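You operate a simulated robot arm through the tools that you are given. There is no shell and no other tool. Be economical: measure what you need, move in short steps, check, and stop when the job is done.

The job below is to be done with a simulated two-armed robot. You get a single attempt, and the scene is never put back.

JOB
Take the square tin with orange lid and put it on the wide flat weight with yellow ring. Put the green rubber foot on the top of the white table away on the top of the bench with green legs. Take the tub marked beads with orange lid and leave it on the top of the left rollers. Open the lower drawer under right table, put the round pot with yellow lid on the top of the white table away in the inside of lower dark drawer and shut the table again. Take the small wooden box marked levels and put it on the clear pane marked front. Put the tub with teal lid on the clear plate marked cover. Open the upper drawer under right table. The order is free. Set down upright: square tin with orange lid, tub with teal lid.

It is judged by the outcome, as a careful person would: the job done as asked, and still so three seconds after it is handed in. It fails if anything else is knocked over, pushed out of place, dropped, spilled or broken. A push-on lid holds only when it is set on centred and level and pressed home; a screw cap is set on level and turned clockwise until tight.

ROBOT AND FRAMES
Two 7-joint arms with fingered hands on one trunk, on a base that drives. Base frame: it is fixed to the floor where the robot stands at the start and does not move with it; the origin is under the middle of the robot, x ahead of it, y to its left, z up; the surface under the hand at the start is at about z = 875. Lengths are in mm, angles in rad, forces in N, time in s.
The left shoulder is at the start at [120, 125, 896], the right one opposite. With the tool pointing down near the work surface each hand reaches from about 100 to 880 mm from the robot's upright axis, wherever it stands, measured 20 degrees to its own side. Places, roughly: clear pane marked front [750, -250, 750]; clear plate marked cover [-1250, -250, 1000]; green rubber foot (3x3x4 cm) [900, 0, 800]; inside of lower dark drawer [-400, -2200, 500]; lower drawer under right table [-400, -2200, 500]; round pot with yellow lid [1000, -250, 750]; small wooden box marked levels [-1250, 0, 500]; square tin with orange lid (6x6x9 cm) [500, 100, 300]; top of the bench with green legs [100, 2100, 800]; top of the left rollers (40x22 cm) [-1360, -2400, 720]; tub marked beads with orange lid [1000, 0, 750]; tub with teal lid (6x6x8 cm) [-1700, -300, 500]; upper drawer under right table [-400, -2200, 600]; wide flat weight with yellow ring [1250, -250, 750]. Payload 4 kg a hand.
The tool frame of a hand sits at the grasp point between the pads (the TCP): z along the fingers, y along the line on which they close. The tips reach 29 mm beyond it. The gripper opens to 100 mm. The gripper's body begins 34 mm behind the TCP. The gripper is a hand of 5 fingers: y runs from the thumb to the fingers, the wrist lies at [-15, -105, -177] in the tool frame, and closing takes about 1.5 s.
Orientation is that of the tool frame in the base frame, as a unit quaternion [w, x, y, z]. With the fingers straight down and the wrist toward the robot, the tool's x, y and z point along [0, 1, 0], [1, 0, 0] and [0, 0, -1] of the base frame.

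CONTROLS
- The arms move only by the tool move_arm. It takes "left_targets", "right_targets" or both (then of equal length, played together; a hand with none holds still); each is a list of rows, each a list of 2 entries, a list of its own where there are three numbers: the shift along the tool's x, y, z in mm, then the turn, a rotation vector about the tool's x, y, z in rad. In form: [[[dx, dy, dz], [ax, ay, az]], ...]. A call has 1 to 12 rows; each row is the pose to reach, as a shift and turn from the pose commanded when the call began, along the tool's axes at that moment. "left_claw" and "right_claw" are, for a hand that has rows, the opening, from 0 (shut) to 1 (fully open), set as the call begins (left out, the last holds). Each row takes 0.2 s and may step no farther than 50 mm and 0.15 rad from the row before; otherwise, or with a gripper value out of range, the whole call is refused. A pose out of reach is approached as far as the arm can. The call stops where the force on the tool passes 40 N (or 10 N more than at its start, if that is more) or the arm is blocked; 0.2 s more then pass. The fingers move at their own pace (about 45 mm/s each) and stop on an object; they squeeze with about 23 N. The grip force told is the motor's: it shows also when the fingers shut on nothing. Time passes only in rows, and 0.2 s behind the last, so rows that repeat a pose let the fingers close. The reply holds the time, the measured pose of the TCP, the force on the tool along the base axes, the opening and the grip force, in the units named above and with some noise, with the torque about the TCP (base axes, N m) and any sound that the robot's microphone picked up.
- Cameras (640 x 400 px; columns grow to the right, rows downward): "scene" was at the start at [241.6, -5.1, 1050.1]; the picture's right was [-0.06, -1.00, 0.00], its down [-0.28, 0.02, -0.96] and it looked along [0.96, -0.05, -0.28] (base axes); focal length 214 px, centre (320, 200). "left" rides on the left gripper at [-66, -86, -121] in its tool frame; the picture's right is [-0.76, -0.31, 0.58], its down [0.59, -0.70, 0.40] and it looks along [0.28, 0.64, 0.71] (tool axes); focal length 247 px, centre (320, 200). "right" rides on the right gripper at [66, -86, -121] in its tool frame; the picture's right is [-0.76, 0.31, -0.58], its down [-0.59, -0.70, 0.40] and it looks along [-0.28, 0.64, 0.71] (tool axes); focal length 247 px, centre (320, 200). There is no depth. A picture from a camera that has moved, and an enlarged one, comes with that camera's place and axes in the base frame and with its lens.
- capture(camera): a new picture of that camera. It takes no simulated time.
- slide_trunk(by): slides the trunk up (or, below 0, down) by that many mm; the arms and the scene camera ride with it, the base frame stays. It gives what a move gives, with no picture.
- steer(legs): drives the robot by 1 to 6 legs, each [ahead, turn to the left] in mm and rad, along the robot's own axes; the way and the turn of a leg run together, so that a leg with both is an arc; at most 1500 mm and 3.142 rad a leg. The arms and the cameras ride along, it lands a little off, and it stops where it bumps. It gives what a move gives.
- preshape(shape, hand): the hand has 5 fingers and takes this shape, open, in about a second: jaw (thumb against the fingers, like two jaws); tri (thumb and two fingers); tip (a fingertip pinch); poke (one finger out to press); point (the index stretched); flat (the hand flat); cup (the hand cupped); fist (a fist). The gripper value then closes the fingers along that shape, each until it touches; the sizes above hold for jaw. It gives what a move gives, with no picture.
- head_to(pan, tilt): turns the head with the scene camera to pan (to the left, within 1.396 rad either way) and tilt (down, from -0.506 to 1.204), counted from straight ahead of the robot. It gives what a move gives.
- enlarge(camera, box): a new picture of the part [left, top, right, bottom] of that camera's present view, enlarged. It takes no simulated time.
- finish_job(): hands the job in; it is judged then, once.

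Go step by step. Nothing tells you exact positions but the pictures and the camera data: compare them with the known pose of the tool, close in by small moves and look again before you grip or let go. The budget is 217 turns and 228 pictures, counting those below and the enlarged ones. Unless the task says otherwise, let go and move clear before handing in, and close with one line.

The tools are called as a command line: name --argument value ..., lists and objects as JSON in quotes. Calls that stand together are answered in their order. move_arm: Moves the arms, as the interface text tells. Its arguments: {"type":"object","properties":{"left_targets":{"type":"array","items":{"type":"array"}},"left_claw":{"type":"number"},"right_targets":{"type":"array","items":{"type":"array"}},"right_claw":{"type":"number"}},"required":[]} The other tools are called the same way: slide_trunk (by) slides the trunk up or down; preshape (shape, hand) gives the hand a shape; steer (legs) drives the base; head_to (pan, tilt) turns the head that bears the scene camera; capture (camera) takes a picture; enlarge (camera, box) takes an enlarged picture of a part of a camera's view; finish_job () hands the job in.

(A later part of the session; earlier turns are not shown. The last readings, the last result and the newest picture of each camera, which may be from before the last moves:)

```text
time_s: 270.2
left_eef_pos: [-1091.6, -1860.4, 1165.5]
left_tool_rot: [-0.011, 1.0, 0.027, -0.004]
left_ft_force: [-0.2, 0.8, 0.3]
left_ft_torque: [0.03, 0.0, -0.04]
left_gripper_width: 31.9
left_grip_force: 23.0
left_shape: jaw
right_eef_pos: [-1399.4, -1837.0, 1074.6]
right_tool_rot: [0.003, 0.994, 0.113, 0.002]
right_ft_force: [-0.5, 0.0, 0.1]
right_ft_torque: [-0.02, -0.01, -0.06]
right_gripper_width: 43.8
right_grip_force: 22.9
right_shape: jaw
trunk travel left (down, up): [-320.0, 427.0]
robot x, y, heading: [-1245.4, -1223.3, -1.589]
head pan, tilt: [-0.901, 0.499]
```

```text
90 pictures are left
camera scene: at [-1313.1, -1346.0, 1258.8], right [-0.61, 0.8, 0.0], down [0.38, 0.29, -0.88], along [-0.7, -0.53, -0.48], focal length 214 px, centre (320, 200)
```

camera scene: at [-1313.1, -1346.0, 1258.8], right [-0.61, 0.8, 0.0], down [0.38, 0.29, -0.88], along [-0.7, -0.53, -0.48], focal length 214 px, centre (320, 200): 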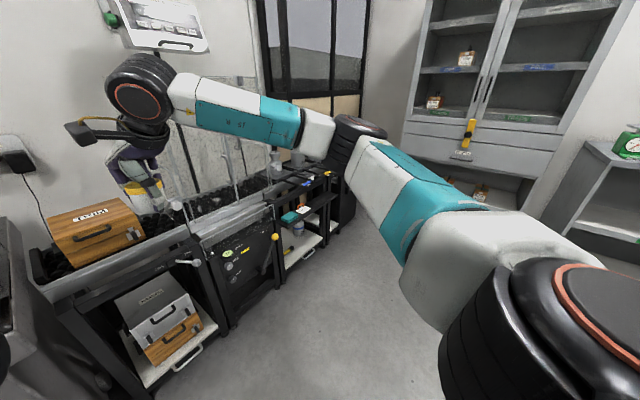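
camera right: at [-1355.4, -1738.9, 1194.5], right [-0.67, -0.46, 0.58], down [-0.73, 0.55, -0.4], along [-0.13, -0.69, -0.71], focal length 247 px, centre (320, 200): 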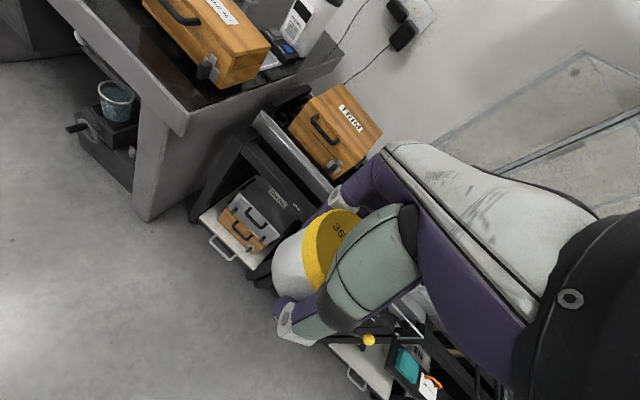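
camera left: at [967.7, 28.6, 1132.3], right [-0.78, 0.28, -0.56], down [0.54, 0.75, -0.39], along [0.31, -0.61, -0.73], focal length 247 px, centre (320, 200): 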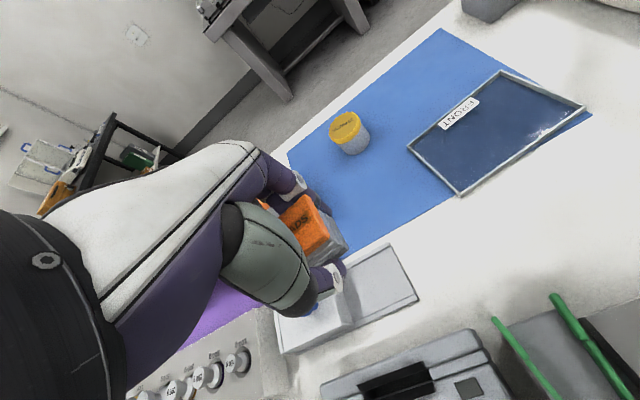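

Floor is free. Shift to stand in front of the free roller patch, and lower the trunk.

steer --legs '[[0, -0.75], [540, 0], [0, 0.77]]'

slide_trunk --by -130

head_to --pan 0.25 --tilt 0.65

capture --camera "scene"

capture --camera "left"

```text
time_s: 274.9
left_eef_pos: [-1879.9, -2117.2, 1165.7]
left_tool_rot: [-0.017, 0.939, -0.344, 0.0]
left_ft_force: [4.3, 13.3, 1.0]
left_ft_torque: [-0.25, 0.03, 0.19]
left_gripper_width: 31.3
left_grip_force: 22.7
left_shape: jaw
right_eef_pos: [-2086.5, -1898.0, 1073.9]
right_tool_rot: [0.003, 0.967, -0.256, 0.001]
right_ft_force: [-0.4, -0.4, -1.2]
right_ft_torque: [0.01, 0.0, 0.02]
right_gripper_width: 43.9
right_grip_force: 22.7
right_shape: jaw
trunk travel left (down, up): [-320.0, 427.0]
robot x, y, heading: [-1556.9, -1555.8, -2.335]
head pan, tilt: [-0.901, 0.499]
stopped in leg 2: the force on the tool passed its limit at 71 N (the readings are from after the stop); the commanded pose is now the measured one
```

```text
time_s: 275.7
left_eef_pos: [-1891.9, -2117.2, 1090.5]
left_tool_rot: [-0.038, 0.935, -0.352, 0.007]
left_ft_force: [-2.4, 29.1, -8.8]
left_ft_torque: [-0.32, -0.09, -0.08]
left_gripper_width: 31.5
left_grip_force: 23.1
left_shape: jaw
right_eef_pos: [-2085.9, -1897.6, 1020.7]
right_tool_rot: [0.002, 0.967, -0.256, 0.003]
right_ft_force: [0.1, -0.1, -0.4]
right_ft_torque: [-0.02, 0.02, -0.01]
right_gripper_width: 43.9
right_grip_force: 22.9
right_shape: jaw
trunk travel left (down, up): [-270.0, 476.0]
robot x, y, heading: [-1556.0, -1555.1, -2.335]
head pan, tilt: [-0.901, 0.499]
stopped: the force on the tool passed its limit at 43 N (the readings are from after the stop); the commanded pose is now the measured one
```

```text
time_s: 277.0
left_eef_pos: [-1891.5, -2118.0, 1094.4]
left_tool_rot: [-0.038, 0.936, -0.35, 0.009]
left_ft_force: [-1.2, 40.6, -10.2]
left_ft_torque: [-0.8, 0.03, 0.2]
left_gripper_width: 31.7
left_grip_force: 23.1
left_shape: jaw
right_eef_pos: [-2087.4, -1896.7, 1021.8]
right_tool_rot: [0.002, 0.966, -0.257, 0.003]
right_ft_force: [-0.6, 0.2, -0.2]
right_ft_torque: [-0.02, 0.04, 0.0]
right_gripper_width: 43.9
right_grip_force: 23.0
right_shape: jaw
trunk travel left (down, up): [-270.0, 476.0]
robot x, y, heading: [-1555.5, -1556.8, -2.333]
head pan, tilt: [0.25, 0.649]
```

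```text
89 pictures are left
camera scene: at [-1653.0, -1683.0, 1195.0], right [-0.87, 0.49, 0.0], down [0.3, 0.52, -0.8], along [-0.39, -0.7, -0.6], focal length 214 px, centre (320, 200)
```

scene: 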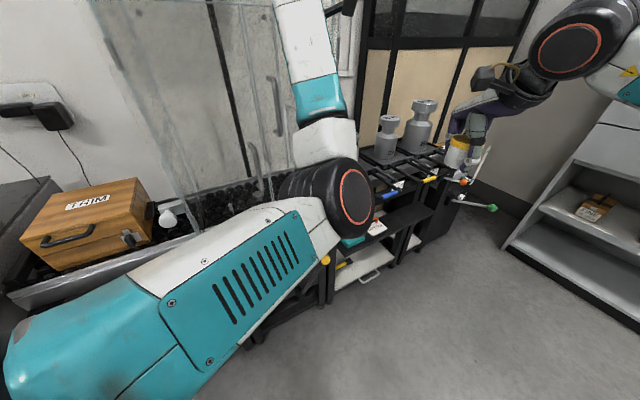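

```text
88 pictures are left
camera left: at [-1890.4, -2016.8, 1221.1], right [-0.35, 0.76, -0.54], down [0.92, 0.17, -0.35], along [-0.18, -0.62, -0.76], focal length 247 px, centre (320, 200)
```

left: 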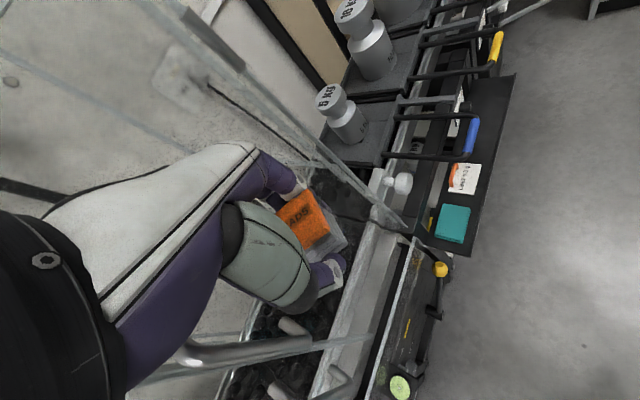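

The left hand bumped the clear hood over the middle rollers. Back straight off at once.

steer --legs '[[-220, 0]]'

capture --camera "scene"

capture --camera "left"

```text
time_s: 278.7
left_eef_pos: [-1741.8, -1973.4, 1091.0]
left_tool_rot: [-0.031, 0.937, -0.348, 0.008]
left_ft_force: [-0.6, 0.7, -0.2]
left_ft_torque: [-0.01, 0.01, -0.02]
left_gripper_width: 31.9
left_grip_force: 22.8
left_shape: jaw
right_eef_pos: [-1936.8, -1739.7, 1019.5]
right_tool_rot: [0.0, 0.966, -0.258, 0.002]
right_ft_force: [-0.1, 0.8, -1.3]
right_ft_torque: [0.03, 0.0, 0.0]
right_gripper_width: 44.0
right_grip_force: 23.1
right_shape: jaw
trunk travel left (down, up): [-270.0, 476.0]
robot x, y, heading: [-1407.3, -1395.6, -2.336]
head pan, tilt: [0.25, 0.649]
```

```text
87 pictures are left
camera scene: at [-1500.8, -1530.5, 1194.5], right [-0.87, 0.49, 0.0], down [0.3, 0.53, -0.8], along [-0.39, -0.69, -0.6], focal length 214 px, centre (320, 200)
```

scene: 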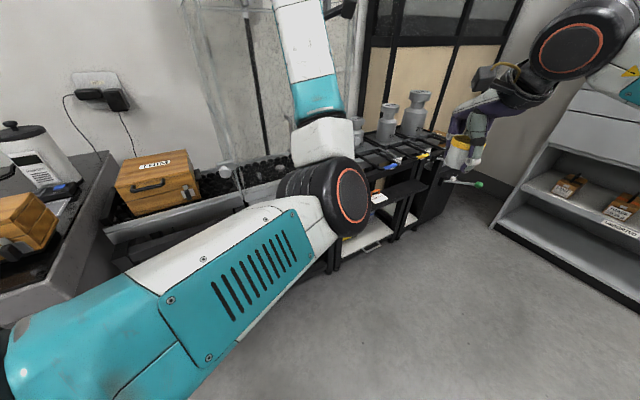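

```text
86 pictures are left
camera left: at [-1741.9, -1870.8, 1217.1], right [-0.35, 0.76, -0.55], down [0.92, 0.17, -0.36], along [-0.18, -0.63, -0.75], focal length 247 px, centre (320, 200)
```

left: 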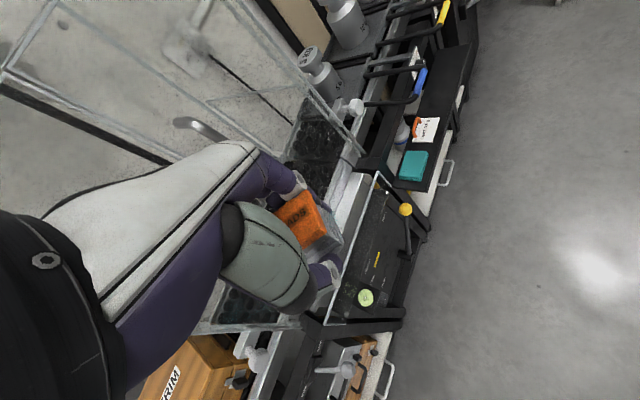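

The hood looks intact. I'll retract both hands first, then reposition carefully so the left hand comes straight in over the free patch (between the TRIM box and the hood).

move_arm --left_targets '[[[0, -25, -5], [0, 0, 0]], [[0, -50, -10], [0, 0, 0]], [[0, -75, -15], [0, 0, 0]], [[0, -100, -20], [0, 0, 0]], [[0, -100, -20], [0, 0, 0]]]' --right_targets '[[[-25, -40, -10], [0, 0, 0]], [[-50, -80, -20], [0, 0, 0]], [[-75, -120, -30], [0, 0, 0]], [[-100, -160, -40], [0, 0, 0]], [[-120, -200, -50], [0, 0, 0]]]'

steer --legs '[[0, 2.336], [-245, 0], [0, -1.571]]'

head_to --pan 0.2 --tilt 0.5

capture --camera "scene"

capture --camera "left"

```text
time_s: 279.9
left_eef_pos: [-1716.3, -1985.0, 1101.4]
left_tool_rot: [-0.031, 0.937, -0.348, 0.008]
left_ft_force: [1.3, 0.1, -0.1]
left_ft_torque: [-0.01, 0.03, 0.0]
left_gripper_width: 31.5
left_grip_force: 23.3
left_shape: jaw
left hand out of reach, approached as far as the arm can: row 1, 2, 3, 4, 5
right_eef_pos: [-1942.4, -1508.3, 1071.2]
right_tool_rot: [0.0, 0.966, -0.257, 0.001]
right_ft_force: [0.4, -0.2, -0.7]
right_ft_torque: [-0.02, -0.01, 0.0]
right_gripper_width: 43.6
right_grip_force: 23.3
right_shape: jaw
trunk travel left (down, up): [-270.0, 476.0]
robot x, y, heading: [-1406.1, -1400.8, -2.334]
head pan, tilt: [0.25, 0.649]
```

```text
time_s: 291.3
left_eef_pos: [-1520.0, -2037.4, 1099.8]
left_tool_rot: [-0.032, 0.999, -0.011, -0.003]
left_ft_force: [-0.2, 0.7, -0.3]
left_ft_torque: [0.03, -0.01, 0.0]
left_gripper_width: 31.8
left_grip_force: 23.0
left_shape: jaw
right_eef_pos: [-1999.6, -1811.0, 1071.1]
right_tool_rot: [0.001, 0.997, 0.083, 0.001]
right_ft_force: [0.5, -0.6, -1.9]
right_ft_torque: [0.01, -0.04, -0.01]
right_gripper_width: 43.4
right_grip_force: 22.9
right_shape: jaw
trunk travel left (down, up): [-270.0, 476.0]
robot x, y, heading: [-1654.0, -1387.2, -1.653]
head pan, tilt: [0.25, 0.649]
```

```text
time_s: 292.0
left_eef_pos: [-1521.0, -2036.9, 1100.1]
left_tool_rot: [-0.032, 0.999, -0.011, -0.003]
left_ft_force: [0.0, 0.4, 1.4]
left_ft_torque: [0.01, 0.0, -0.01]
left_gripper_width: 31.8
left_grip_force: 23.1
left_shape: jaw
right_eef_pos: [-1999.7, -1811.5, 1071.8]
right_tool_rot: [0.0, 0.996, 0.084, 0.002]
right_ft_force: [0.5, 0.9, -0.7]
right_ft_torque: [-0.04, 0.0, 0.0]
right_gripper_width: 43.5
right_grip_force: 23.0
right_shape: jaw
trunk travel left (down, up): [-270.0, 476.0]
robot x, y, heading: [-1654.1, -1384.5, -1.647]
head pan, tilt: [0.201, 0.499]
```

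```text
85 pictures are left
camera scene: at [-1646.2, -1553.8, 1207.8], right [-0.99, -0.12, 0.0], down [-0.06, 0.48, -0.88], along [0.11, -0.87, -0.48], focal length 214 px, centre (320, 200)
```

scene: 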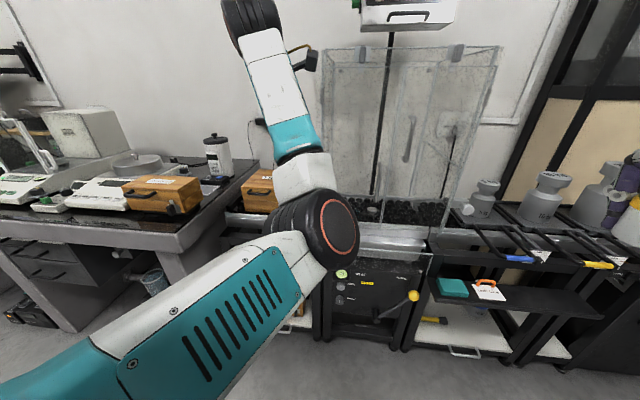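

```text
84 pictures are left
camera left: at [-1583.9, -1956.4, 1225.2], right [-0.75, 0.36, -0.55], down [0.6, 0.71, -0.36], along [0.27, -0.6, -0.75], focal length 247 px, centre (320, 200)
```

left: 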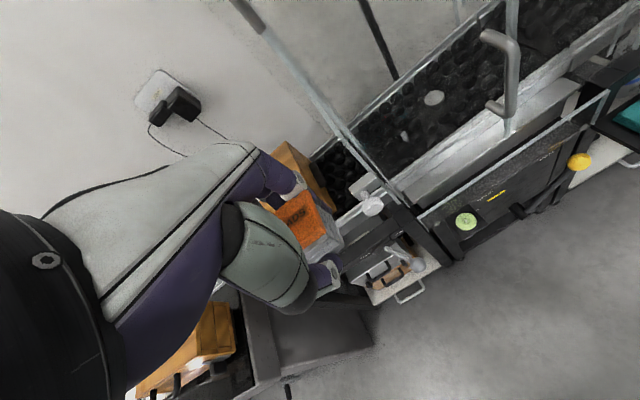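

The free roller patch is x≈-1430…-1555, centre (-1490, -2400). Shift the left hand 60 mm left (away from the hood), level the tub, then approach.

move_arm --left_targets '[[[20, 0, 0], [-0.02, 0, 0]], [[40, 0, 0], [-0.042, 0, 0]], [[62, 0, 0], [-0.042, 0, 0]], [[62, 0, 0], [-0.042, 0, 0]]]'

steer --legs '[[0, 0.05], [230, 0]]'

capture --camera "left"

capture --camera "scene"

```text
time_s: 293.0
left_eef_pos: [-1459.7, -2038.7, 1100.4]
left_tool_rot: [-0.011, 1.0, -0.012, -0.003]
left_ft_force: [-0.3, -1.0, 0.5]
left_ft_torque: [-0.03, 0.01, -0.02]
left_gripper_width: 31.8
left_grip_force: 22.9
left_shape: jaw
right_eef_pos: [-1998.8, -1811.6, 1070.2]
right_tool_rot: [0.001, 0.996, 0.084, 0.001]
right_ft_force: [-0.1, 0.0, -0.8]
right_ft_torque: [-0.01, -0.01, 0.01]
right_gripper_width: 43.7
right_grip_force: 23.0
right_shape: jaw
trunk travel left (down, up): [-270.0, 476.0]
robot x, y, heading: [-1656.2, -1382.0, -1.647]
head pan, tilt: [0.201, 0.499]
```

```text
time_s: 295.1
left_eef_pos: [-1432.3, -2258.3, 1100.7]
left_tool_rot: [-0.01, 1.0, 0.015, -0.004]
left_ft_force: [-0.9, -0.3, -0.3]
left_ft_torque: [-0.01, 0.02, 0.0]
left_gripper_width: 31.4
left_grip_force: 23.1
left_shape: jaw
right_eef_pos: [-1984.0, -2059.7, 1069.9]
right_tool_rot: [-0.001, 0.994, 0.11, 0.002]
right_ft_force: [-0.4, -0.2, -1.5]
right_ft_torque: [-0.01, 0.01, -0.03]
right_gripper_width: 43.2
right_grip_force: 23.2
right_shape: jaw
trunk travel left (down, up): [-270.0, 476.0]
robot x, y, heading: [-1659.7, -1618.0, -1.597]
head pan, tilt: [0.201, 0.499]
```

```text
83 pictures are left
camera left: at [-1500.3, -2176.6, 1222.2], right [-0.77, 0.3, -0.56], down [0.57, 0.73, -0.39], along [0.3, -0.62, -0.73], focal length 247 px, centre (320, 200)
```

left: 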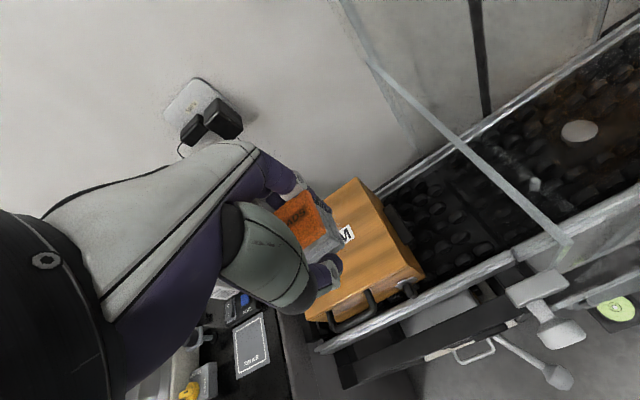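

```text
82 pictures are left
camera scene: at [-1644.3, -1784.8, 1207.8], right [-0.99, -0.17, 0.0], down [-0.08, 0.47, -0.88], along [0.15, -0.86, -0.48], focal length 214 px, centre (320, 200)
```

scene: 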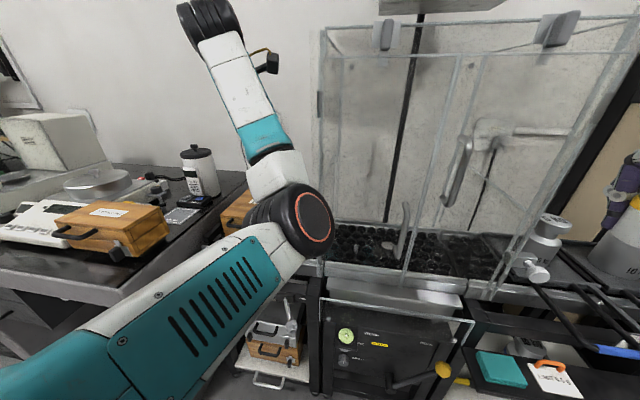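

Free patch measured at x≈-1450…-1628; I'll place at about (-1508, -2390). Lower the trunk and move above it.

slide_trunk --by -120

move_arm --left_targets '[[[-20, 33, 10], [0, 0, 0]], [[-40, 67, 20], [0, 0, 0]], [[-60, 100, 40], [0, 0, 0]], [[-78, 133, 70], [0, 0, 0]], [[-78, 133, 70], [0, 0, 0]]]'

capture --camera "left"

capture --camera "scene"

```text
time_s: 296.6
left_eef_pos: [-1432.0, -2266.3, 968.8]
left_tool_rot: [-0.021, 1.0, 0.015, -0.003]
left_ft_force: [0.5, -0.3, -0.5]
left_ft_torque: [-0.02, 0.01, -0.01]
left_gripper_width: 31.8
left_grip_force: 23.2
left_shape: jaw
right_eef_pos: [-1983.0, -2057.9, 952.2]
right_tool_rot: [0.0, 0.994, 0.109, 0.001]
right_ft_force: [-0.1, -0.3, -0.6]
right_ft_torque: [-0.04, -0.02, -0.01]
right_gripper_width: 43.3
right_grip_force: 23.6
right_shape: jaw
trunk travel left (down, up): [-150.0, 596.0]
robot x, y, heading: [-1663.0, -1616.3, -1.598]
head pan, tilt: [0.201, 0.499]
```

```text
time_s: 297.6
left_eef_pos: [-1491.9, -2385.6, 910.3]
left_tool_rot: [-0.02, 1.0, 0.018, -0.003]
left_ft_force: [6.6, -2.0, -1.6]
left_ft_torque: [0.12, 0.68, -0.37]
left_gripper_width: 31.6
left_grip_force: 22.7
left_shape: jaw
right_eef_pos: [-1983.7, -2059.5, 949.9]
right_tool_rot: [-0.001, 0.994, 0.109, 0.002]
right_ft_force: [-1.0, 0.3, -1.7]
right_ft_torque: [0.02, -0.01, 0.0]
right_gripper_width: 43.4
right_grip_force: 23.2
right_shape: jaw
trunk travel left (down, up): [-150.0, 596.0]
robot x, y, heading: [-1661.5, -1613.5, -1.6]
head pan, tilt: [0.201, 0.499]
stopped in row 4 (left hand): the force on the tool passed its limit at 100 N (the readings are from after the stop); the commanded pose is now the measured one
```

```text
81 pictures are left
camera left: at [-1559.6, -2306.0, 1033.8], right [-0.77, 0.3, -0.56], down [0.56, 0.74, -0.38], along [0.3, -0.6, -0.74], focal length 247 px, centre (320, 200)
```

left: 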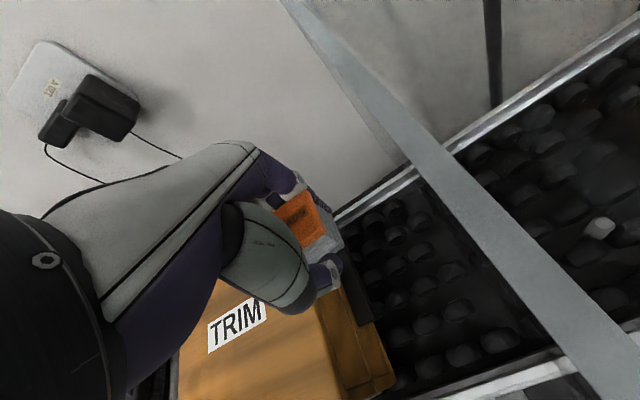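

```text
80 pictures are left
camera scene: at [-1645.5, -1828.9, 1082.8], right [-0.99, -0.17, 0.0], down [-0.08, 0.47, -0.88], along [0.15, -0.86, -0.48], focal length 214 px, centre (320, 200)
```

scene: 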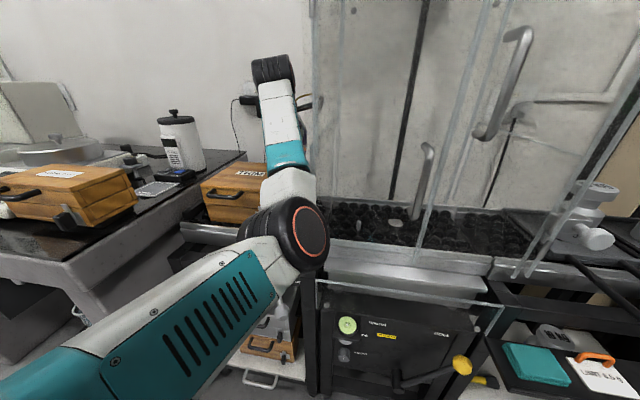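

The hand-camera bracket touched the hood's side wall. Yaw the hand so the bracket moves away from the wall, shifting slightly toward +x.

move_arm --left_targets '[[[8, 0, 0], [0, 0, 0]], [[10, 0, 0], [0, 0, 0.12]], [[8, 0, 0], [0, 0, 0.24]], [[5, 0, 0], [0, 0, 0.3]], [[5, 0, 0], [0, 0, 0.3]]]'

capture --camera "left"

```text
time_s: 298.8
left_eef_pos: [-1486.6, -2385.5, 910.6]
left_tool_rot: [-0.018, 0.991, -0.131, -0.007]
left_ft_force: [-1.1, -0.1, -0.1]
left_ft_torque: [0.03, 0.02, 0.05]
left_gripper_width: 31.8
left_grip_force: 23.2
left_shape: jaw
right_eef_pos: [-1984.6, -2059.1, 950.3]
right_tool_rot: [-0.001, 0.994, 0.109, 0.001]
right_ft_force: [0.5, 0.5, -1.3]
right_ft_torque: [-0.01, -0.02, 0.02]
right_gripper_width: 43.6
right_grip_force: 23.4
right_shape: jaw
trunk travel left (down, up): [-150.0, 596.0]
robot x, y, heading: [-1664.2, -1616.5, -1.602]
head pan, tilt: [0.201, 0.499]
```

```text
79 pictures are left
camera left: at [-1527.0, -2289.1, 1034.1], right [-0.65, 0.52, -0.55], down [0.75, 0.54, -0.38], along [0.1, -0.67, -0.74], focal length 247 px, centre (320, 200)
```

left: 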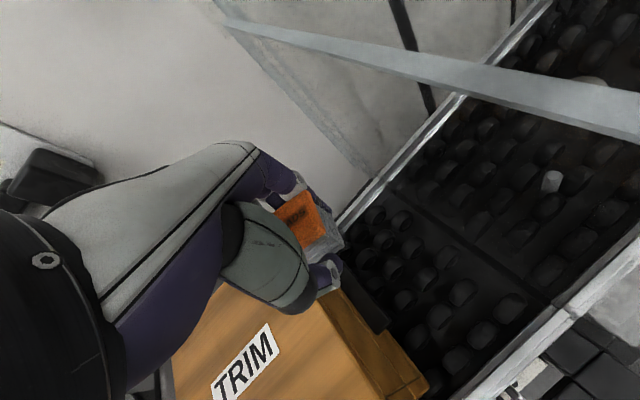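

The left-roller patch spans x≈-1450 to the seam at -1574. Shift to x≈-1502 and descend.

move_arm --left_targets '[[[-13, 7, 20], [0, 0, 0]], [[-13, 8, 55], [0, 0, 0]], [[-12, 9, 90], [0, 0, 0]], [[-12, 10, 118], [0, 0, 0]], [[-12, 10, 118], [0, 0, 0]]]'

capture --camera "left"

enlarge --camera "scene" --box '[200, 130, 400, 255]'

```text
time_s: 300.0
left_eef_pos: [-1487.0, -2383.8, 785.6]
left_tool_rot: [-0.021, 0.992, -0.124, -0.01]
left_ft_force: [-0.3, 0.4, 2.7]
left_ft_torque: [-0.09, -0.13, 0.0]
left_gripper_width: 31.6
left_grip_force: 23.1
left_shape: jaw
right_eef_pos: [-1975.6, -2056.6, 951.8]
right_tool_rot: [-0.001, 0.994, 0.11, -0.003]
right_ft_force: [-0.1, -0.5, -1.8]
right_ft_torque: [-0.01, -0.01, 0.0]
right_gripper_width: 43.9
right_grip_force: 23.1
right_shape: jaw
trunk travel left (down, up): [-150.0, 596.0]
robot x, y, heading: [-1656.9, -1616.6, -1.598]
head pan, tilt: [0.201, 0.499]
```

```text
78 pictures are left
camera left: at [-1527.3, -2288.9, 909.7], right [-0.67, 0.51, -0.55], down [0.74, 0.55, -0.39], along [0.11, -0.66, -0.74], focal length 247 px, centre (320, 200)
```

left: 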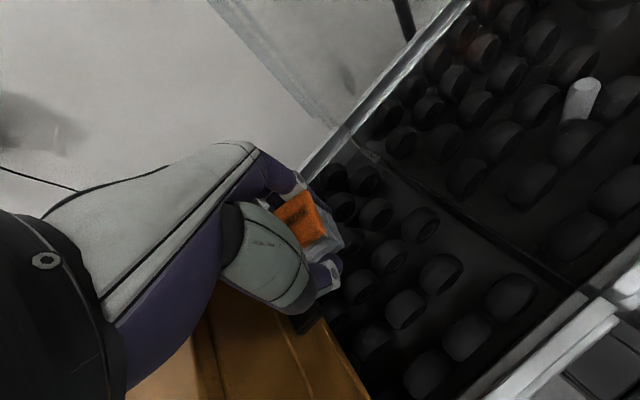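

```text
3.20 times, centred on (300, 192) of scene
camera zoom: at [-1636.0, -1825.9, 1080.8], right [-0.99, -0.17, 0.01], down [-0.09, 0.47, -0.88], along [0.15, -0.87, -0.48], focal length 686 px, centre (384, 224)
```

zoom: 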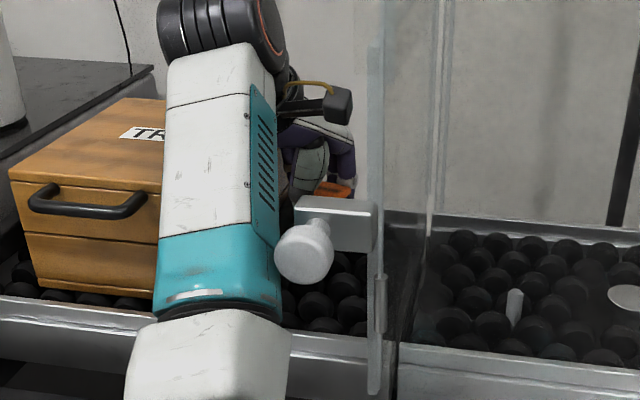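

The forearm is leaning on the hood's latch knob; relax +x by 12 mm and lower the last bit.

move_arm --left_targets '[[[12, 0, 0], [0, 0, 0]], [[12, 0, 6], [0, 0, 0]], [[12, 0, 12], [0, 0, 0]], [[12, 0, 17], [0, 0, 0]]]'

capture --camera "left"

capture --camera "scene"

```text
time_s: 301.0
left_eef_pos: [-1493.9, -2391.8, 781.5]
left_tool_rot: [-0.01, 0.991, -0.133, -0.005]
left_ft_force: [1.4, 2.4, 26.1]
left_ft_torque: [-1.23, -0.98, 0.19]
left_gripper_width: 31.8
left_grip_force: 23.1
left_shape: jaw
right_eef_pos: [-1984.5, -2055.9, 954.0]
right_tool_rot: [0.001, 0.994, 0.106, 0.0]
right_ft_force: [-0.8, -0.1, -0.5]
right_ft_torque: [-0.05, -0.02, -0.05]
right_gripper_width: 43.6
right_grip_force: 23.0
right_shape: jaw
trunk travel left (down, up): [-150.0, 596.0]
robot x, y, heading: [-1657.7, -1619.9, -1.597]
head pan, tilt: [0.201, 0.499]
```

```text
76 pictures are left
camera left: at [-1533.7, -2293.2, 904.8], right [-0.65, 0.51, -0.56], down [0.75, 0.53, -0.39], along [0.1, -0.68, -0.73], focal length 247 px, centre (320, 200)
```

left: 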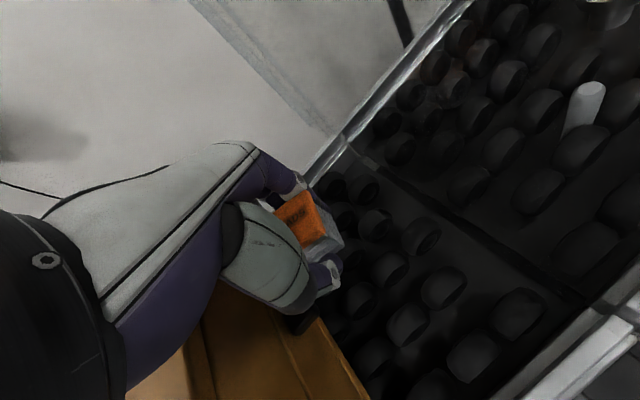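

```text
75 pictures are left
camera scene: at [-1643.4, -1827.1, 1084.2], right [-0.99, -0.17, 0.0], down [-0.08, 0.47, -0.88], along [0.15, -0.87, -0.48], focal length 214 px, centre (320, 200)
```

scene: 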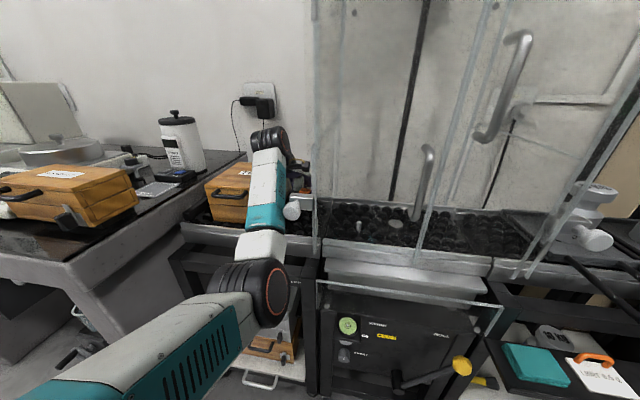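

The knuckles rest on the TRIM box's edge. Raise, yaw the hand further (slimmer in x), and try again.

move_arm --left_targets '[[[0, 0, -18], [0, 0, 0]], [[2, 0, -25], [0, 0, 0.12]], [[4, 0, -25], [0, 0, 0.24]], [[4, 0, -25], [0, 0, 0.27]], [[4, 0, -25], [0, 0, 0.27]]]'

capture --camera "left"

```text
time_s: 302.2
left_eef_pos: [-1488.1, -2390.6, 800.1]
left_tool_rot: [-0.018, 0.964, -0.266, -0.009]
left_ft_force: [-0.5, -0.4, -0.2]
left_ft_torque: [-0.02, 0.01, -0.01]
left_gripper_width: 31.9
left_grip_force: 23.0
left_shape: jaw
right_eef_pos: [-1984.7, -2057.9, 950.7]
right_tool_rot: [-0.001, 0.994, 0.109, 0.001]
right_ft_force: [-0.5, 1.0, -1.7]
right_ft_torque: [0.0, -0.03, -0.01]
right_gripper_width: 43.2
right_grip_force: 23.0
right_shape: jaw
trunk travel left (down, up): [-150.0, 596.0]
robot x, y, heading: [-1658.0, -1616.5, -1.599]
head pan, tilt: [0.201, 0.499]
```

```text
74 pictures are left
camera left: at [-1500.5, -2288.8, 923.6], right [-0.5, 0.67, -0.55], down [0.86, 0.32, -0.39], along [-0.09, -0.67, -0.74], focal length 247 px, centre (320, 200)
```

left: 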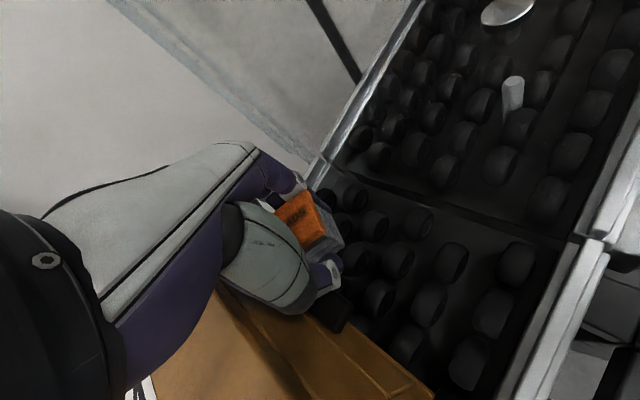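

The landing point is free rollers. Lower slowly.

move_arm --left_targets '[[[-3, 2, 12], [0, 0, 0]], [[-3, 3, 24], [0, 0, 0]], [[-3, 3, 32], [0, 0, 0]], [[-3, 3, 38], [0, 0, 0]], [[-3, 3, 42], [0, 0, 0]]]'

capture --camera "left"

```text
time_s: 303.4
left_eef_pos: [-1495.7, -2391.9, 757.6]
left_tool_rot: [-0.018, 0.964, -0.266, -0.008]
left_ft_force: [-0.1, 0.5, -0.8]
left_ft_torque: [0.01, -0.02, -0.04]
left_gripper_width: 31.7
left_grip_force: 23.1
left_shape: jaw
right_eef_pos: [-1985.8, -2058.5, 949.6]
right_tool_rot: [-0.001, 0.994, 0.107, 0.002]
right_ft_force: [0.2, 0.2, -1.5]
right_ft_torque: [-0.03, -0.02, 0.0]
right_gripper_width: 43.4
right_grip_force: 22.6
right_shape: jaw
trunk travel left (down, up): [-150.0, 596.0]
robot x, y, heading: [-1661.3, -1614.0, -1.594]
head pan, tilt: [0.201, 0.499]
```

```text
73 pictures are left
camera left: at [-1506.7, -2287.3, 881.3], right [-0.5, 0.67, -0.55], down [0.86, 0.32, -0.39], along [-0.09, -0.67, -0.74], focal length 247 px, centre (320, 200)
```

left: 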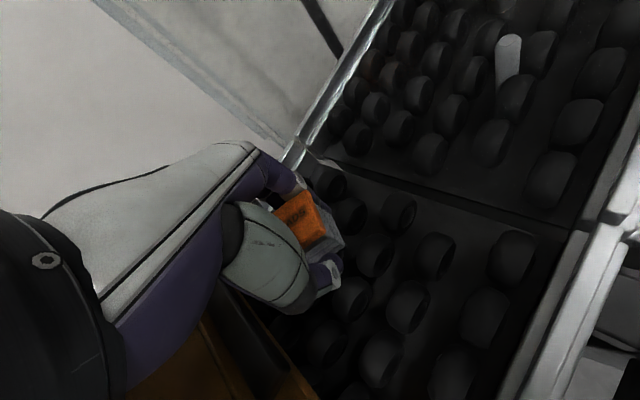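

No contact yet; keep lowering in small steps.

move_arm --left_targets '[[[0, 0, 4], [0, 0, 0]], [[0, 0, 8], [0, 0, 0]], [[0, 0, 12], [0, 0, 0]], [[0, 0, 15], [0, 0, 0]]]'

enlarge --camera "left" --box '[240, 160, 440, 310]'

```text
time_s: 304.4
left_eef_pos: [-1491.5, -2391.0, 750.0]
left_tool_rot: [-0.012, 0.964, -0.264, -0.007]
left_ft_force: [0.3, -0.6, 20.0]
left_ft_torque: [-0.63, 0.29, -0.02]
left_gripper_width: 32.3
left_grip_force: 22.7
left_shape: jaw
right_eef_pos: [-1984.1, -2058.0, 952.7]
right_tool_rot: [0.001, 0.994, 0.109, 0.002]
right_ft_force: [-0.5, 0.0, -1.3]
right_ft_torque: [0.01, -0.01, 0.0]
right_gripper_width: 43.4
right_grip_force: 22.9
right_shape: jaw
trunk travel left (down, up): [-150.0, 596.0]
robot x, y, heading: [-1659.5, -1616.4, -1.601]
head pan, tilt: [0.201, 0.499]
```

```text
2.67 times, centred on (340, 235) of left
camera zoom: at [-1503.7, -2286.0, 872.0], right [-0.5, 0.66, -0.55], down [0.86, 0.32, -0.4], along [-0.09, -0.68, -0.73], focal length 659 px, centre (267, 107)
```

zoom: 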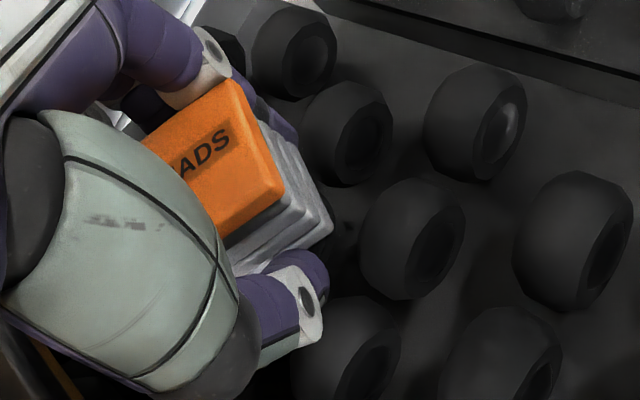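

Contact with the wheels. Release the tub.

move_arm --left_targets '[[[0, 0, -1], [0, 0, 0]], [[0, 0, -1], [0, 0, 0]], [[0, 0, -1], [0, 0, 0]], [[0, 0, -1], [0, 0, 0]], [[0, 0, -1], [0, 0, 0]]]' --left_claw 0.6

enlarge --camera "left" --box '[240, 160, 440, 310]'

```text
time_s: 305.6
left_eef_pos: [-1491.7, -2390.3, 749.1]
left_tool_rot: [-0.014, 0.964, -0.264, -0.008]
left_ft_force: [0.3, 0.6, 25.9]
left_ft_torque: [-0.38, 0.04, 0.0]
left_gripper_width: 59.2
left_grip_force: 0.1
left_shape: jaw
right_eef_pos: [-1985.1, -2057.1, 951.2]
right_tool_rot: [0.0, 0.994, 0.108, 0.002]
right_ft_force: [-0.3, -0.2, -1.2]
right_ft_torque: [-0.02, -0.04, 0.01]
right_gripper_width: 43.5
right_grip_force: 23.6
right_shape: jaw
trunk travel left (down, up): [-150.0, 596.0]
robot x, y, heading: [-1656.4, -1614.5, -1.598]
head pan, tilt: [0.201, 0.499]
```

```text
2.67 times, centred on (340, 235) of left
camera zoom: at [-1503.9, -2285.1, 872.1], right [-0.5, 0.67, -0.55], down [0.86, 0.32, -0.4], along [-0.09, -0.67, -0.73], focal length 659 px, centre (267, 107)
```

zoom: 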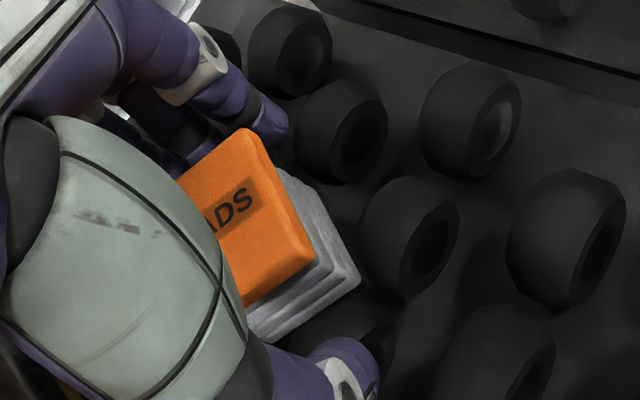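

Released. Lift straight up and verify.

move_arm --left_targets '[[[0, 0, -20], [0, 0, 0]], [[0, 0, -55], [0, 0, 0]], [[0, 0, -100], [0, 0, 0]], [[0, 0, -145], [0, 0, 0]], [[0, 0, -190], [0, 0, 0]], [[0, 0, -190], [0, 0, 0]]]'

capture --camera "left"

```text
time_s: 307.0
left_eef_pos: [-1492.4, -2396.1, 933.9]
left_tool_rot: [-0.017, 0.964, -0.266, -0.008]
left_ft_force: [0.2, 0.4, -0.2]
left_ft_torque: [0.04, -0.02, 0.03]
left_gripper_width: 59.7
left_grip_force: 0.1
left_shape: jaw
right_eef_pos: [-1985.1, -2058.5, 949.7]
right_tool_rot: [-0.002, 0.994, 0.109, 0.001]
right_ft_force: [0.0, 0.6, -1.4]
right_ft_torque: [-0.03, 0.0, 0.0]
right_gripper_width: 43.3
right_grip_force: 22.7
right_shape: jaw
trunk travel left (down, up): [-150.0, 596.0]
robot x, y, heading: [-1658.7, -1614.3, -1.596]
head pan, tilt: [0.201, 0.499]
```

```text
70 pictures are left
camera left: at [-1504.6, -2293.1, 1058.2], right [-0.5, 0.67, -0.55], down [0.86, 0.32, -0.39], along [-0.09, -0.67, -0.74], focal length 247 px, centre (320, 200)
```

left: 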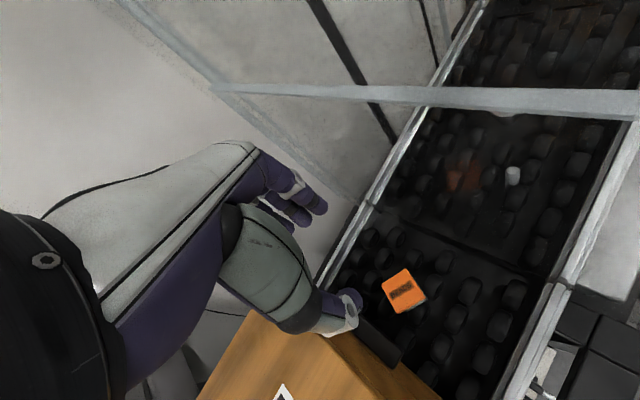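

The beads tub stands on the left rollers. Back off and drive to the drawers under the right table.

steer --legs '[[-330, 0], [0, 1.6], [1230, 0], [0, -1.575]]'

head_to --pan 0.0 --tilt 0.6

capture --camera "scene"

```text
time_s: 322.9
left_eef_pos: [-277.2, -2084.0, 934.6]
left_tool_rot: [-0.018, 0.962, -0.271, -0.009]
left_ft_force: [-0.5, -0.8, -0.4]
left_ft_torque: [0.01, 0.02, 0.0]
left_gripper_width: 60.0
left_grip_force: 0.1
left_shape: jaw
right_eef_pos: [-764.0, -1739.6, 951.3]
right_tool_rot: [-0.001, 0.995, 0.102, 0.001]
right_ft_force: [0.0, -0.1, -2.2]
right_ft_torque: [0.03, -0.02, -0.03]
right_gripper_width: 43.0
right_grip_force: 23.0
right_shape: jaw
trunk travel left (down, up): [-150.0, 596.0]
robot x, y, heading: [-433.7, -1302.0, -1.612]
head pan, tilt: [0.201, 0.499]
```

```text
time_s: 323.6
left_eef_pos: [-277.8, -2083.9, 934.5]
left_tool_rot: [-0.018, 0.962, -0.271, -0.007]
left_ft_force: [0.5, 0.3, 0.2]
left_ft_torque: [0.0, 0.01, 0.03]
left_gripper_width: 60.0
left_grip_force: 0.0
left_shape: jaw
right_eef_pos: [-763.8, -1741.0, 950.9]
right_tool_rot: [-0.001, 0.995, 0.103, 0.003]
right_ft_force: [0.5, 1.2, -1.6]
right_ft_torque: [-0.03, 0.0, 0.0]
right_gripper_width: 42.8
right_grip_force: 23.3
right_shape: jaw
trunk travel left (down, up): [-150.0, 596.0]
robot x, y, heading: [-432.8, -1299.7, -1.611]
head pan, tilt: [0.0, 0.6]
```

```text
69 pictures are left
camera scene: at [-440.5, -1512.5, 1073.9], right [-1.0, 0.04, 0.0], down [0.02, 0.56, -0.82], along [-0.03, -0.82, -0.57], focal length 214 px, centre (320, 200)
```

scene: 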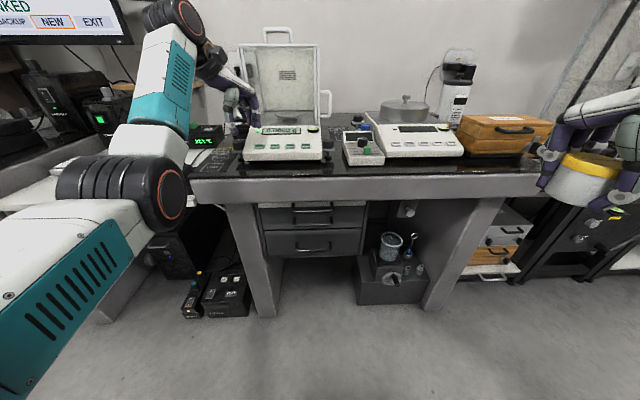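

enlarge --camera "scene" --box '[230, 160, 430, 285]'

```text
3.20 times, centred on (330, 222) of scene
camera zoom: at [-440.5, -1512.5, 1073.9], right [-1.0, 0.04, 0.0], down [0.02, 0.56, -0.82], along [-0.03, -0.82, -0.57], focal length 686 px, centre (288, 128)
```

zoom: 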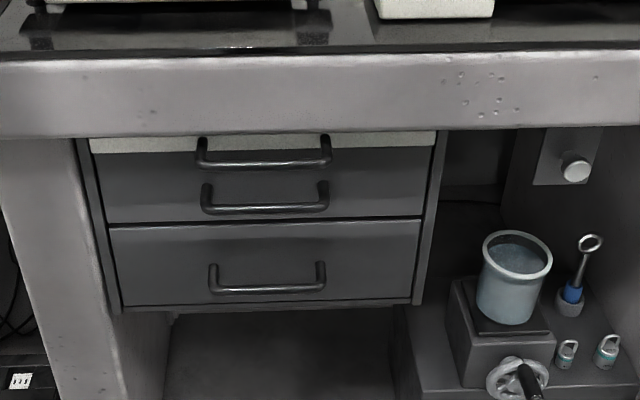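

Two dark drawers (and a thin light tray above). I'll first retract the left hand from above the table and set it back to standard yaw.

move_arm --left_targets '[[[-30, -32, -5], [0, 0, -0.08]], [[-60, -64, -10], [0, 0, -0.16]], [[-90, -96, -10], [0, 0, -0.24]], [[-120, -128, -10], [0, 0, -0.32]], [[-150, -160, -10], [0, 0, -0.4]], [[-180, -192, -10], [0, 0, -0.47]], [[-207, -224, -10], [0, 0, -0.54]], [[-207, -224, -10], [0, 0, -0.54]]]' --left_claw 0.7

slide_trunk --by -145

capture --camera "left"

```text
time_s: 325.4
left_eef_pos: [-336.3, -1788.5, 956.7]
left_tool_rot: [-0.019, 1.0, -0.003, -0.004]
left_ft_force: [0.3, 0.4, 0.6]
left_ft_torque: [0.03, -0.01, 0.0]
left_gripper_width: 69.9
left_grip_force: 0.0
left_shape: jaw
right_eef_pos: [-764.5, -1740.7, 951.1]
right_tool_rot: [0.001, 0.995, 0.103, 0.001]
right_ft_force: [-0.6, -0.2, -0.7]
right_ft_torque: [0.01, -0.04, 0.0]
right_gripper_width: 42.9
right_grip_force: 23.4
right_shape: jaw
trunk travel left (down, up): [-150.0, 596.0]
robot x, y, heading: [-434.1, -1302.6, -1.611]
head pan, tilt: [0.0, 0.6]
```

```text
time_s: 327.1
left_eef_pos: [-336.8, -1784.9, 811.1]
left_tool_rot: [-0.019, 1.0, -0.003, -0.003]
left_ft_force: [0.0, -0.8, 0.1]
left_ft_torque: [-0.02, -0.01, 0.01]
left_gripper_width: 70.1
left_grip_force: 0.0
left_shape: jaw
right_eef_pos: [-763.9, -1740.6, 805.9]
right_tool_rot: [-0.001, 0.995, 0.103, 0.002]
right_ft_force: [0.6, -0.6, -0.6]
right_ft_torque: [-0.02, -0.01, -0.02]
right_gripper_width: 42.9
right_grip_force: 23.0
right_shape: jaw
trunk travel left (down, up): [-5.0, 741.0]
robot x, y, heading: [-433.1, -1297.8, -1.611]
head pan, tilt: [0.0, 0.6]
```

```text
67 pictures are left
camera left: at [-401.7, -1702.4, 935.0], right [-0.76, 0.33, -0.56], down [0.59, 0.71, -0.38], along [0.27, -0.62, -0.74], focal length 247 px, centre (320, 200)
```

left: 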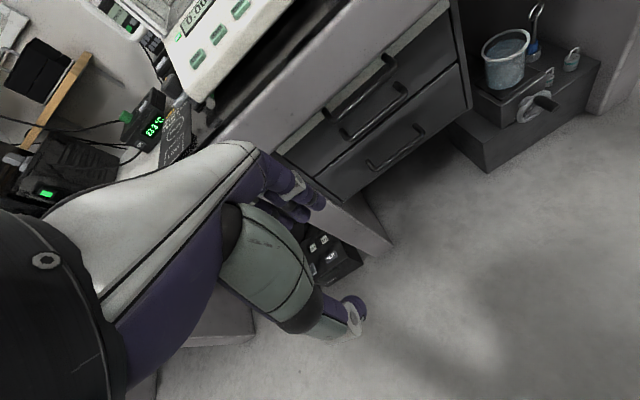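

I need a lower viewpoint to pin the handles. Lower the left hand with a forward pitch of ~0.5 rad.

move_arm --left_targets '[[[0, 0, 45], [-0.1, 0, 0]], [[0, 0, 90], [-0.2, 0, 0]], [[0, 0, 135], [-0.3, 0, 0]], [[0, 0, 180], [-0.4, 0, 0]], [[0, 0, 225], [-0.5, 0, 0]], [[0, 0, 250], [-0.6, 0, 0]], [[0, 0, 250], [-0.6, 0, 0]]]'

capture --camera "left"

```text
time_s: 328.7
left_eef_pos: [-363.2, -1809.4, 520.3]
left_tool_rot: [0.277, 0.961, -0.001, -0.004]
left_ft_force: [0.4, 0.2, 0.0]
left_ft_torque: [-0.03, 0.05, 0.01]
left_gripper_width: 69.6
left_grip_force: 0.0
left_shape: jaw
left hand out of reach, approached as far as the arm can: row 1, 2, 3, 4, 5, 6, 7
right_eef_pos: [-763.4, -1740.2, 805.9]
right_tool_rot: [0.0, 0.995, 0.103, 0.002]
right_ft_force: [-0.2, -0.6, -1.0]
right_ft_torque: [-0.02, -0.01, 0.02]
right_gripper_width: 42.9
right_grip_force: 23.6
right_shape: jaw
trunk travel left (down, up): [-5.0, 741.0]
robot x, y, heading: [-435.3, -1300.2, -1.618]
head pan, tilt: [0.0, 0.6]
```

```text
66 pictures are left
camera left: at [-427.3, -1671.2, 577.3], right [-0.76, -0.04, -0.65], down [0.59, 0.38, -0.72], along [0.27, -0.92, -0.26], focal length 247 px, centre (320, 200)
```

left: 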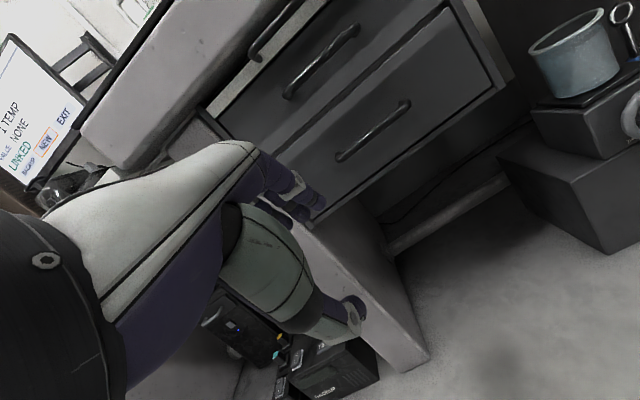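

Handles found: lower bar (-442, -2029, 507), upper bar (-447, -2029, 621). Move the left hand to a pre-hook pose in front and above the lower bar, with less pitch and a narrow opening.

move_arm --left_targets '[[[-20, 37, 5], [0.06, 0, 0]], [[-40, 74, 10], [0.12, 0, 0]], [[-60, 112, 18], [0.19, 0, 0]], [[-79, 149, 26], [0.26, 0, 0]], [[-79, 149, 26], [0.26, 0, 0]]]' --left_claw 0.36

capture --camera "left"

enlarge --camera "scene" --box '[230, 160, 430, 285]'

```text
time_s: 329.9
left_eef_pos: [-439.8, -1944.1, 579.5]
left_tool_rot: [0.15, 0.989, -0.002, -0.004]
left_ft_force: [-1.5, 0.5, -0.5]
left_ft_torque: [0.02, -0.01, -0.01]
left_gripper_width: 36.2
left_grip_force: 0.0
left_shape: jaw
right_eef_pos: [-764.0, -1739.7, 805.6]
right_tool_rot: [-0.001, 0.995, 0.102, 0.002]
right_ft_force: [0.7, -0.1, -1.7]
right_ft_torque: [0.0, -0.04, 0.01]
right_gripper_width: 43.0
right_grip_force: 23.1
right_shape: jaw
trunk travel left (down, up): [-5.0, 741.0]
robot x, y, heading: [-434.3, -1299.8, -1.616]
head pan, tilt: [0.0, 0.6]
```

```text
65 pictures are left
camera left: at [-504.5, -1826.4, 669.4], right [-0.76, 0.13, -0.64], down [0.59, 0.55, -0.59], along [0.27, -0.83, -0.49], focal length 247 px, centre (320, 200)
```

left: 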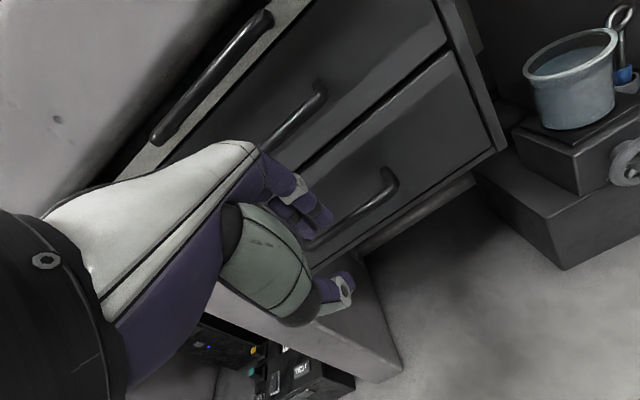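

```text
3.20 times, centred on (330, 222) of scene
camera zoom: at [-443.6, -1580.3, 919.1], right [-1.0, 0.04, 0.0], down [0.02, 0.56, -0.82], along [-0.03, -0.82, -0.57], focal length 686 px, centre (288, 128)
```

zoom: 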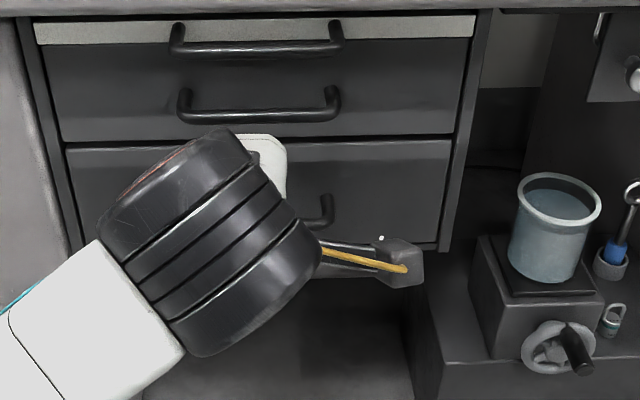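

Bar confirmed at about (-446, -2030, 511). Move over it and lower the fingers behind the bar.

move_arm --left_targets '[[[-3, 34, 22], [0, 0, 0]], [[-5, 69, 45], [0, 0, 0]], [[-5, 63, 64], [0, 0, 0]], [[-5, 57, 83], [0, 0, 0]], [[-5, 57, 83], [0, 0, 0]]]'

capture --camera "left"

```text
time_s: 330.5
left_eef_pos: [-448.2, -1999.9, 554.0]
left_tool_rot: [0.137, 0.991, -0.008, -0.003]
left_ft_force: [-2.1, 6.0, -5.5]
left_ft_torque: [-0.23, -0.06, 0.03]
left_gripper_width: 36.1
left_grip_force: 0.0
left_shape: jaw
right_eef_pos: [-765.0, -1742.1, 804.3]
right_tool_rot: [-0.001, 0.995, 0.102, 0.001]
right_ft_force: [-0.6, -0.9, -0.2]
right_ft_torque: [-0.01, -0.01, 0.01]
right_gripper_width: 42.9
right_grip_force: 22.8
right_shape: jaw
trunk travel left (down, up): [-5.0, 741.0]
robot x, y, heading: [-435.5, -1299.3, -1.61]
head pan, tilt: [0.0, 0.6]
stopped in row 2 (left hand): the force on the tool passed its limit at 76 N (the readings are from after the stop); the commanded pose is now the measured one
```

```text
63 pictures are left
camera left: at [-511.3, -1882.8, 647.3], right [-0.76, 0.15, -0.64], down [0.6, 0.56, -0.58], along [0.27, -0.82, -0.51], focal length 247 px, centre (320, 200)
```

left: 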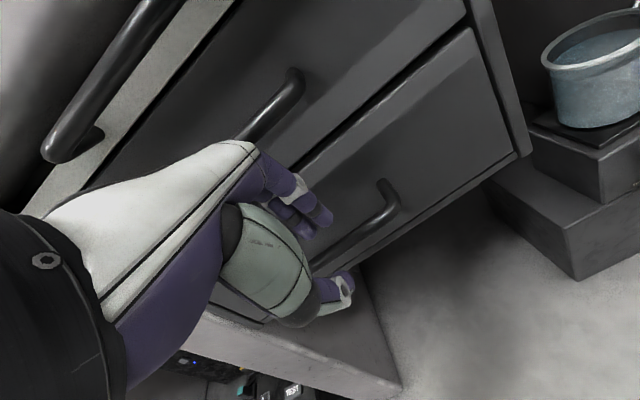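

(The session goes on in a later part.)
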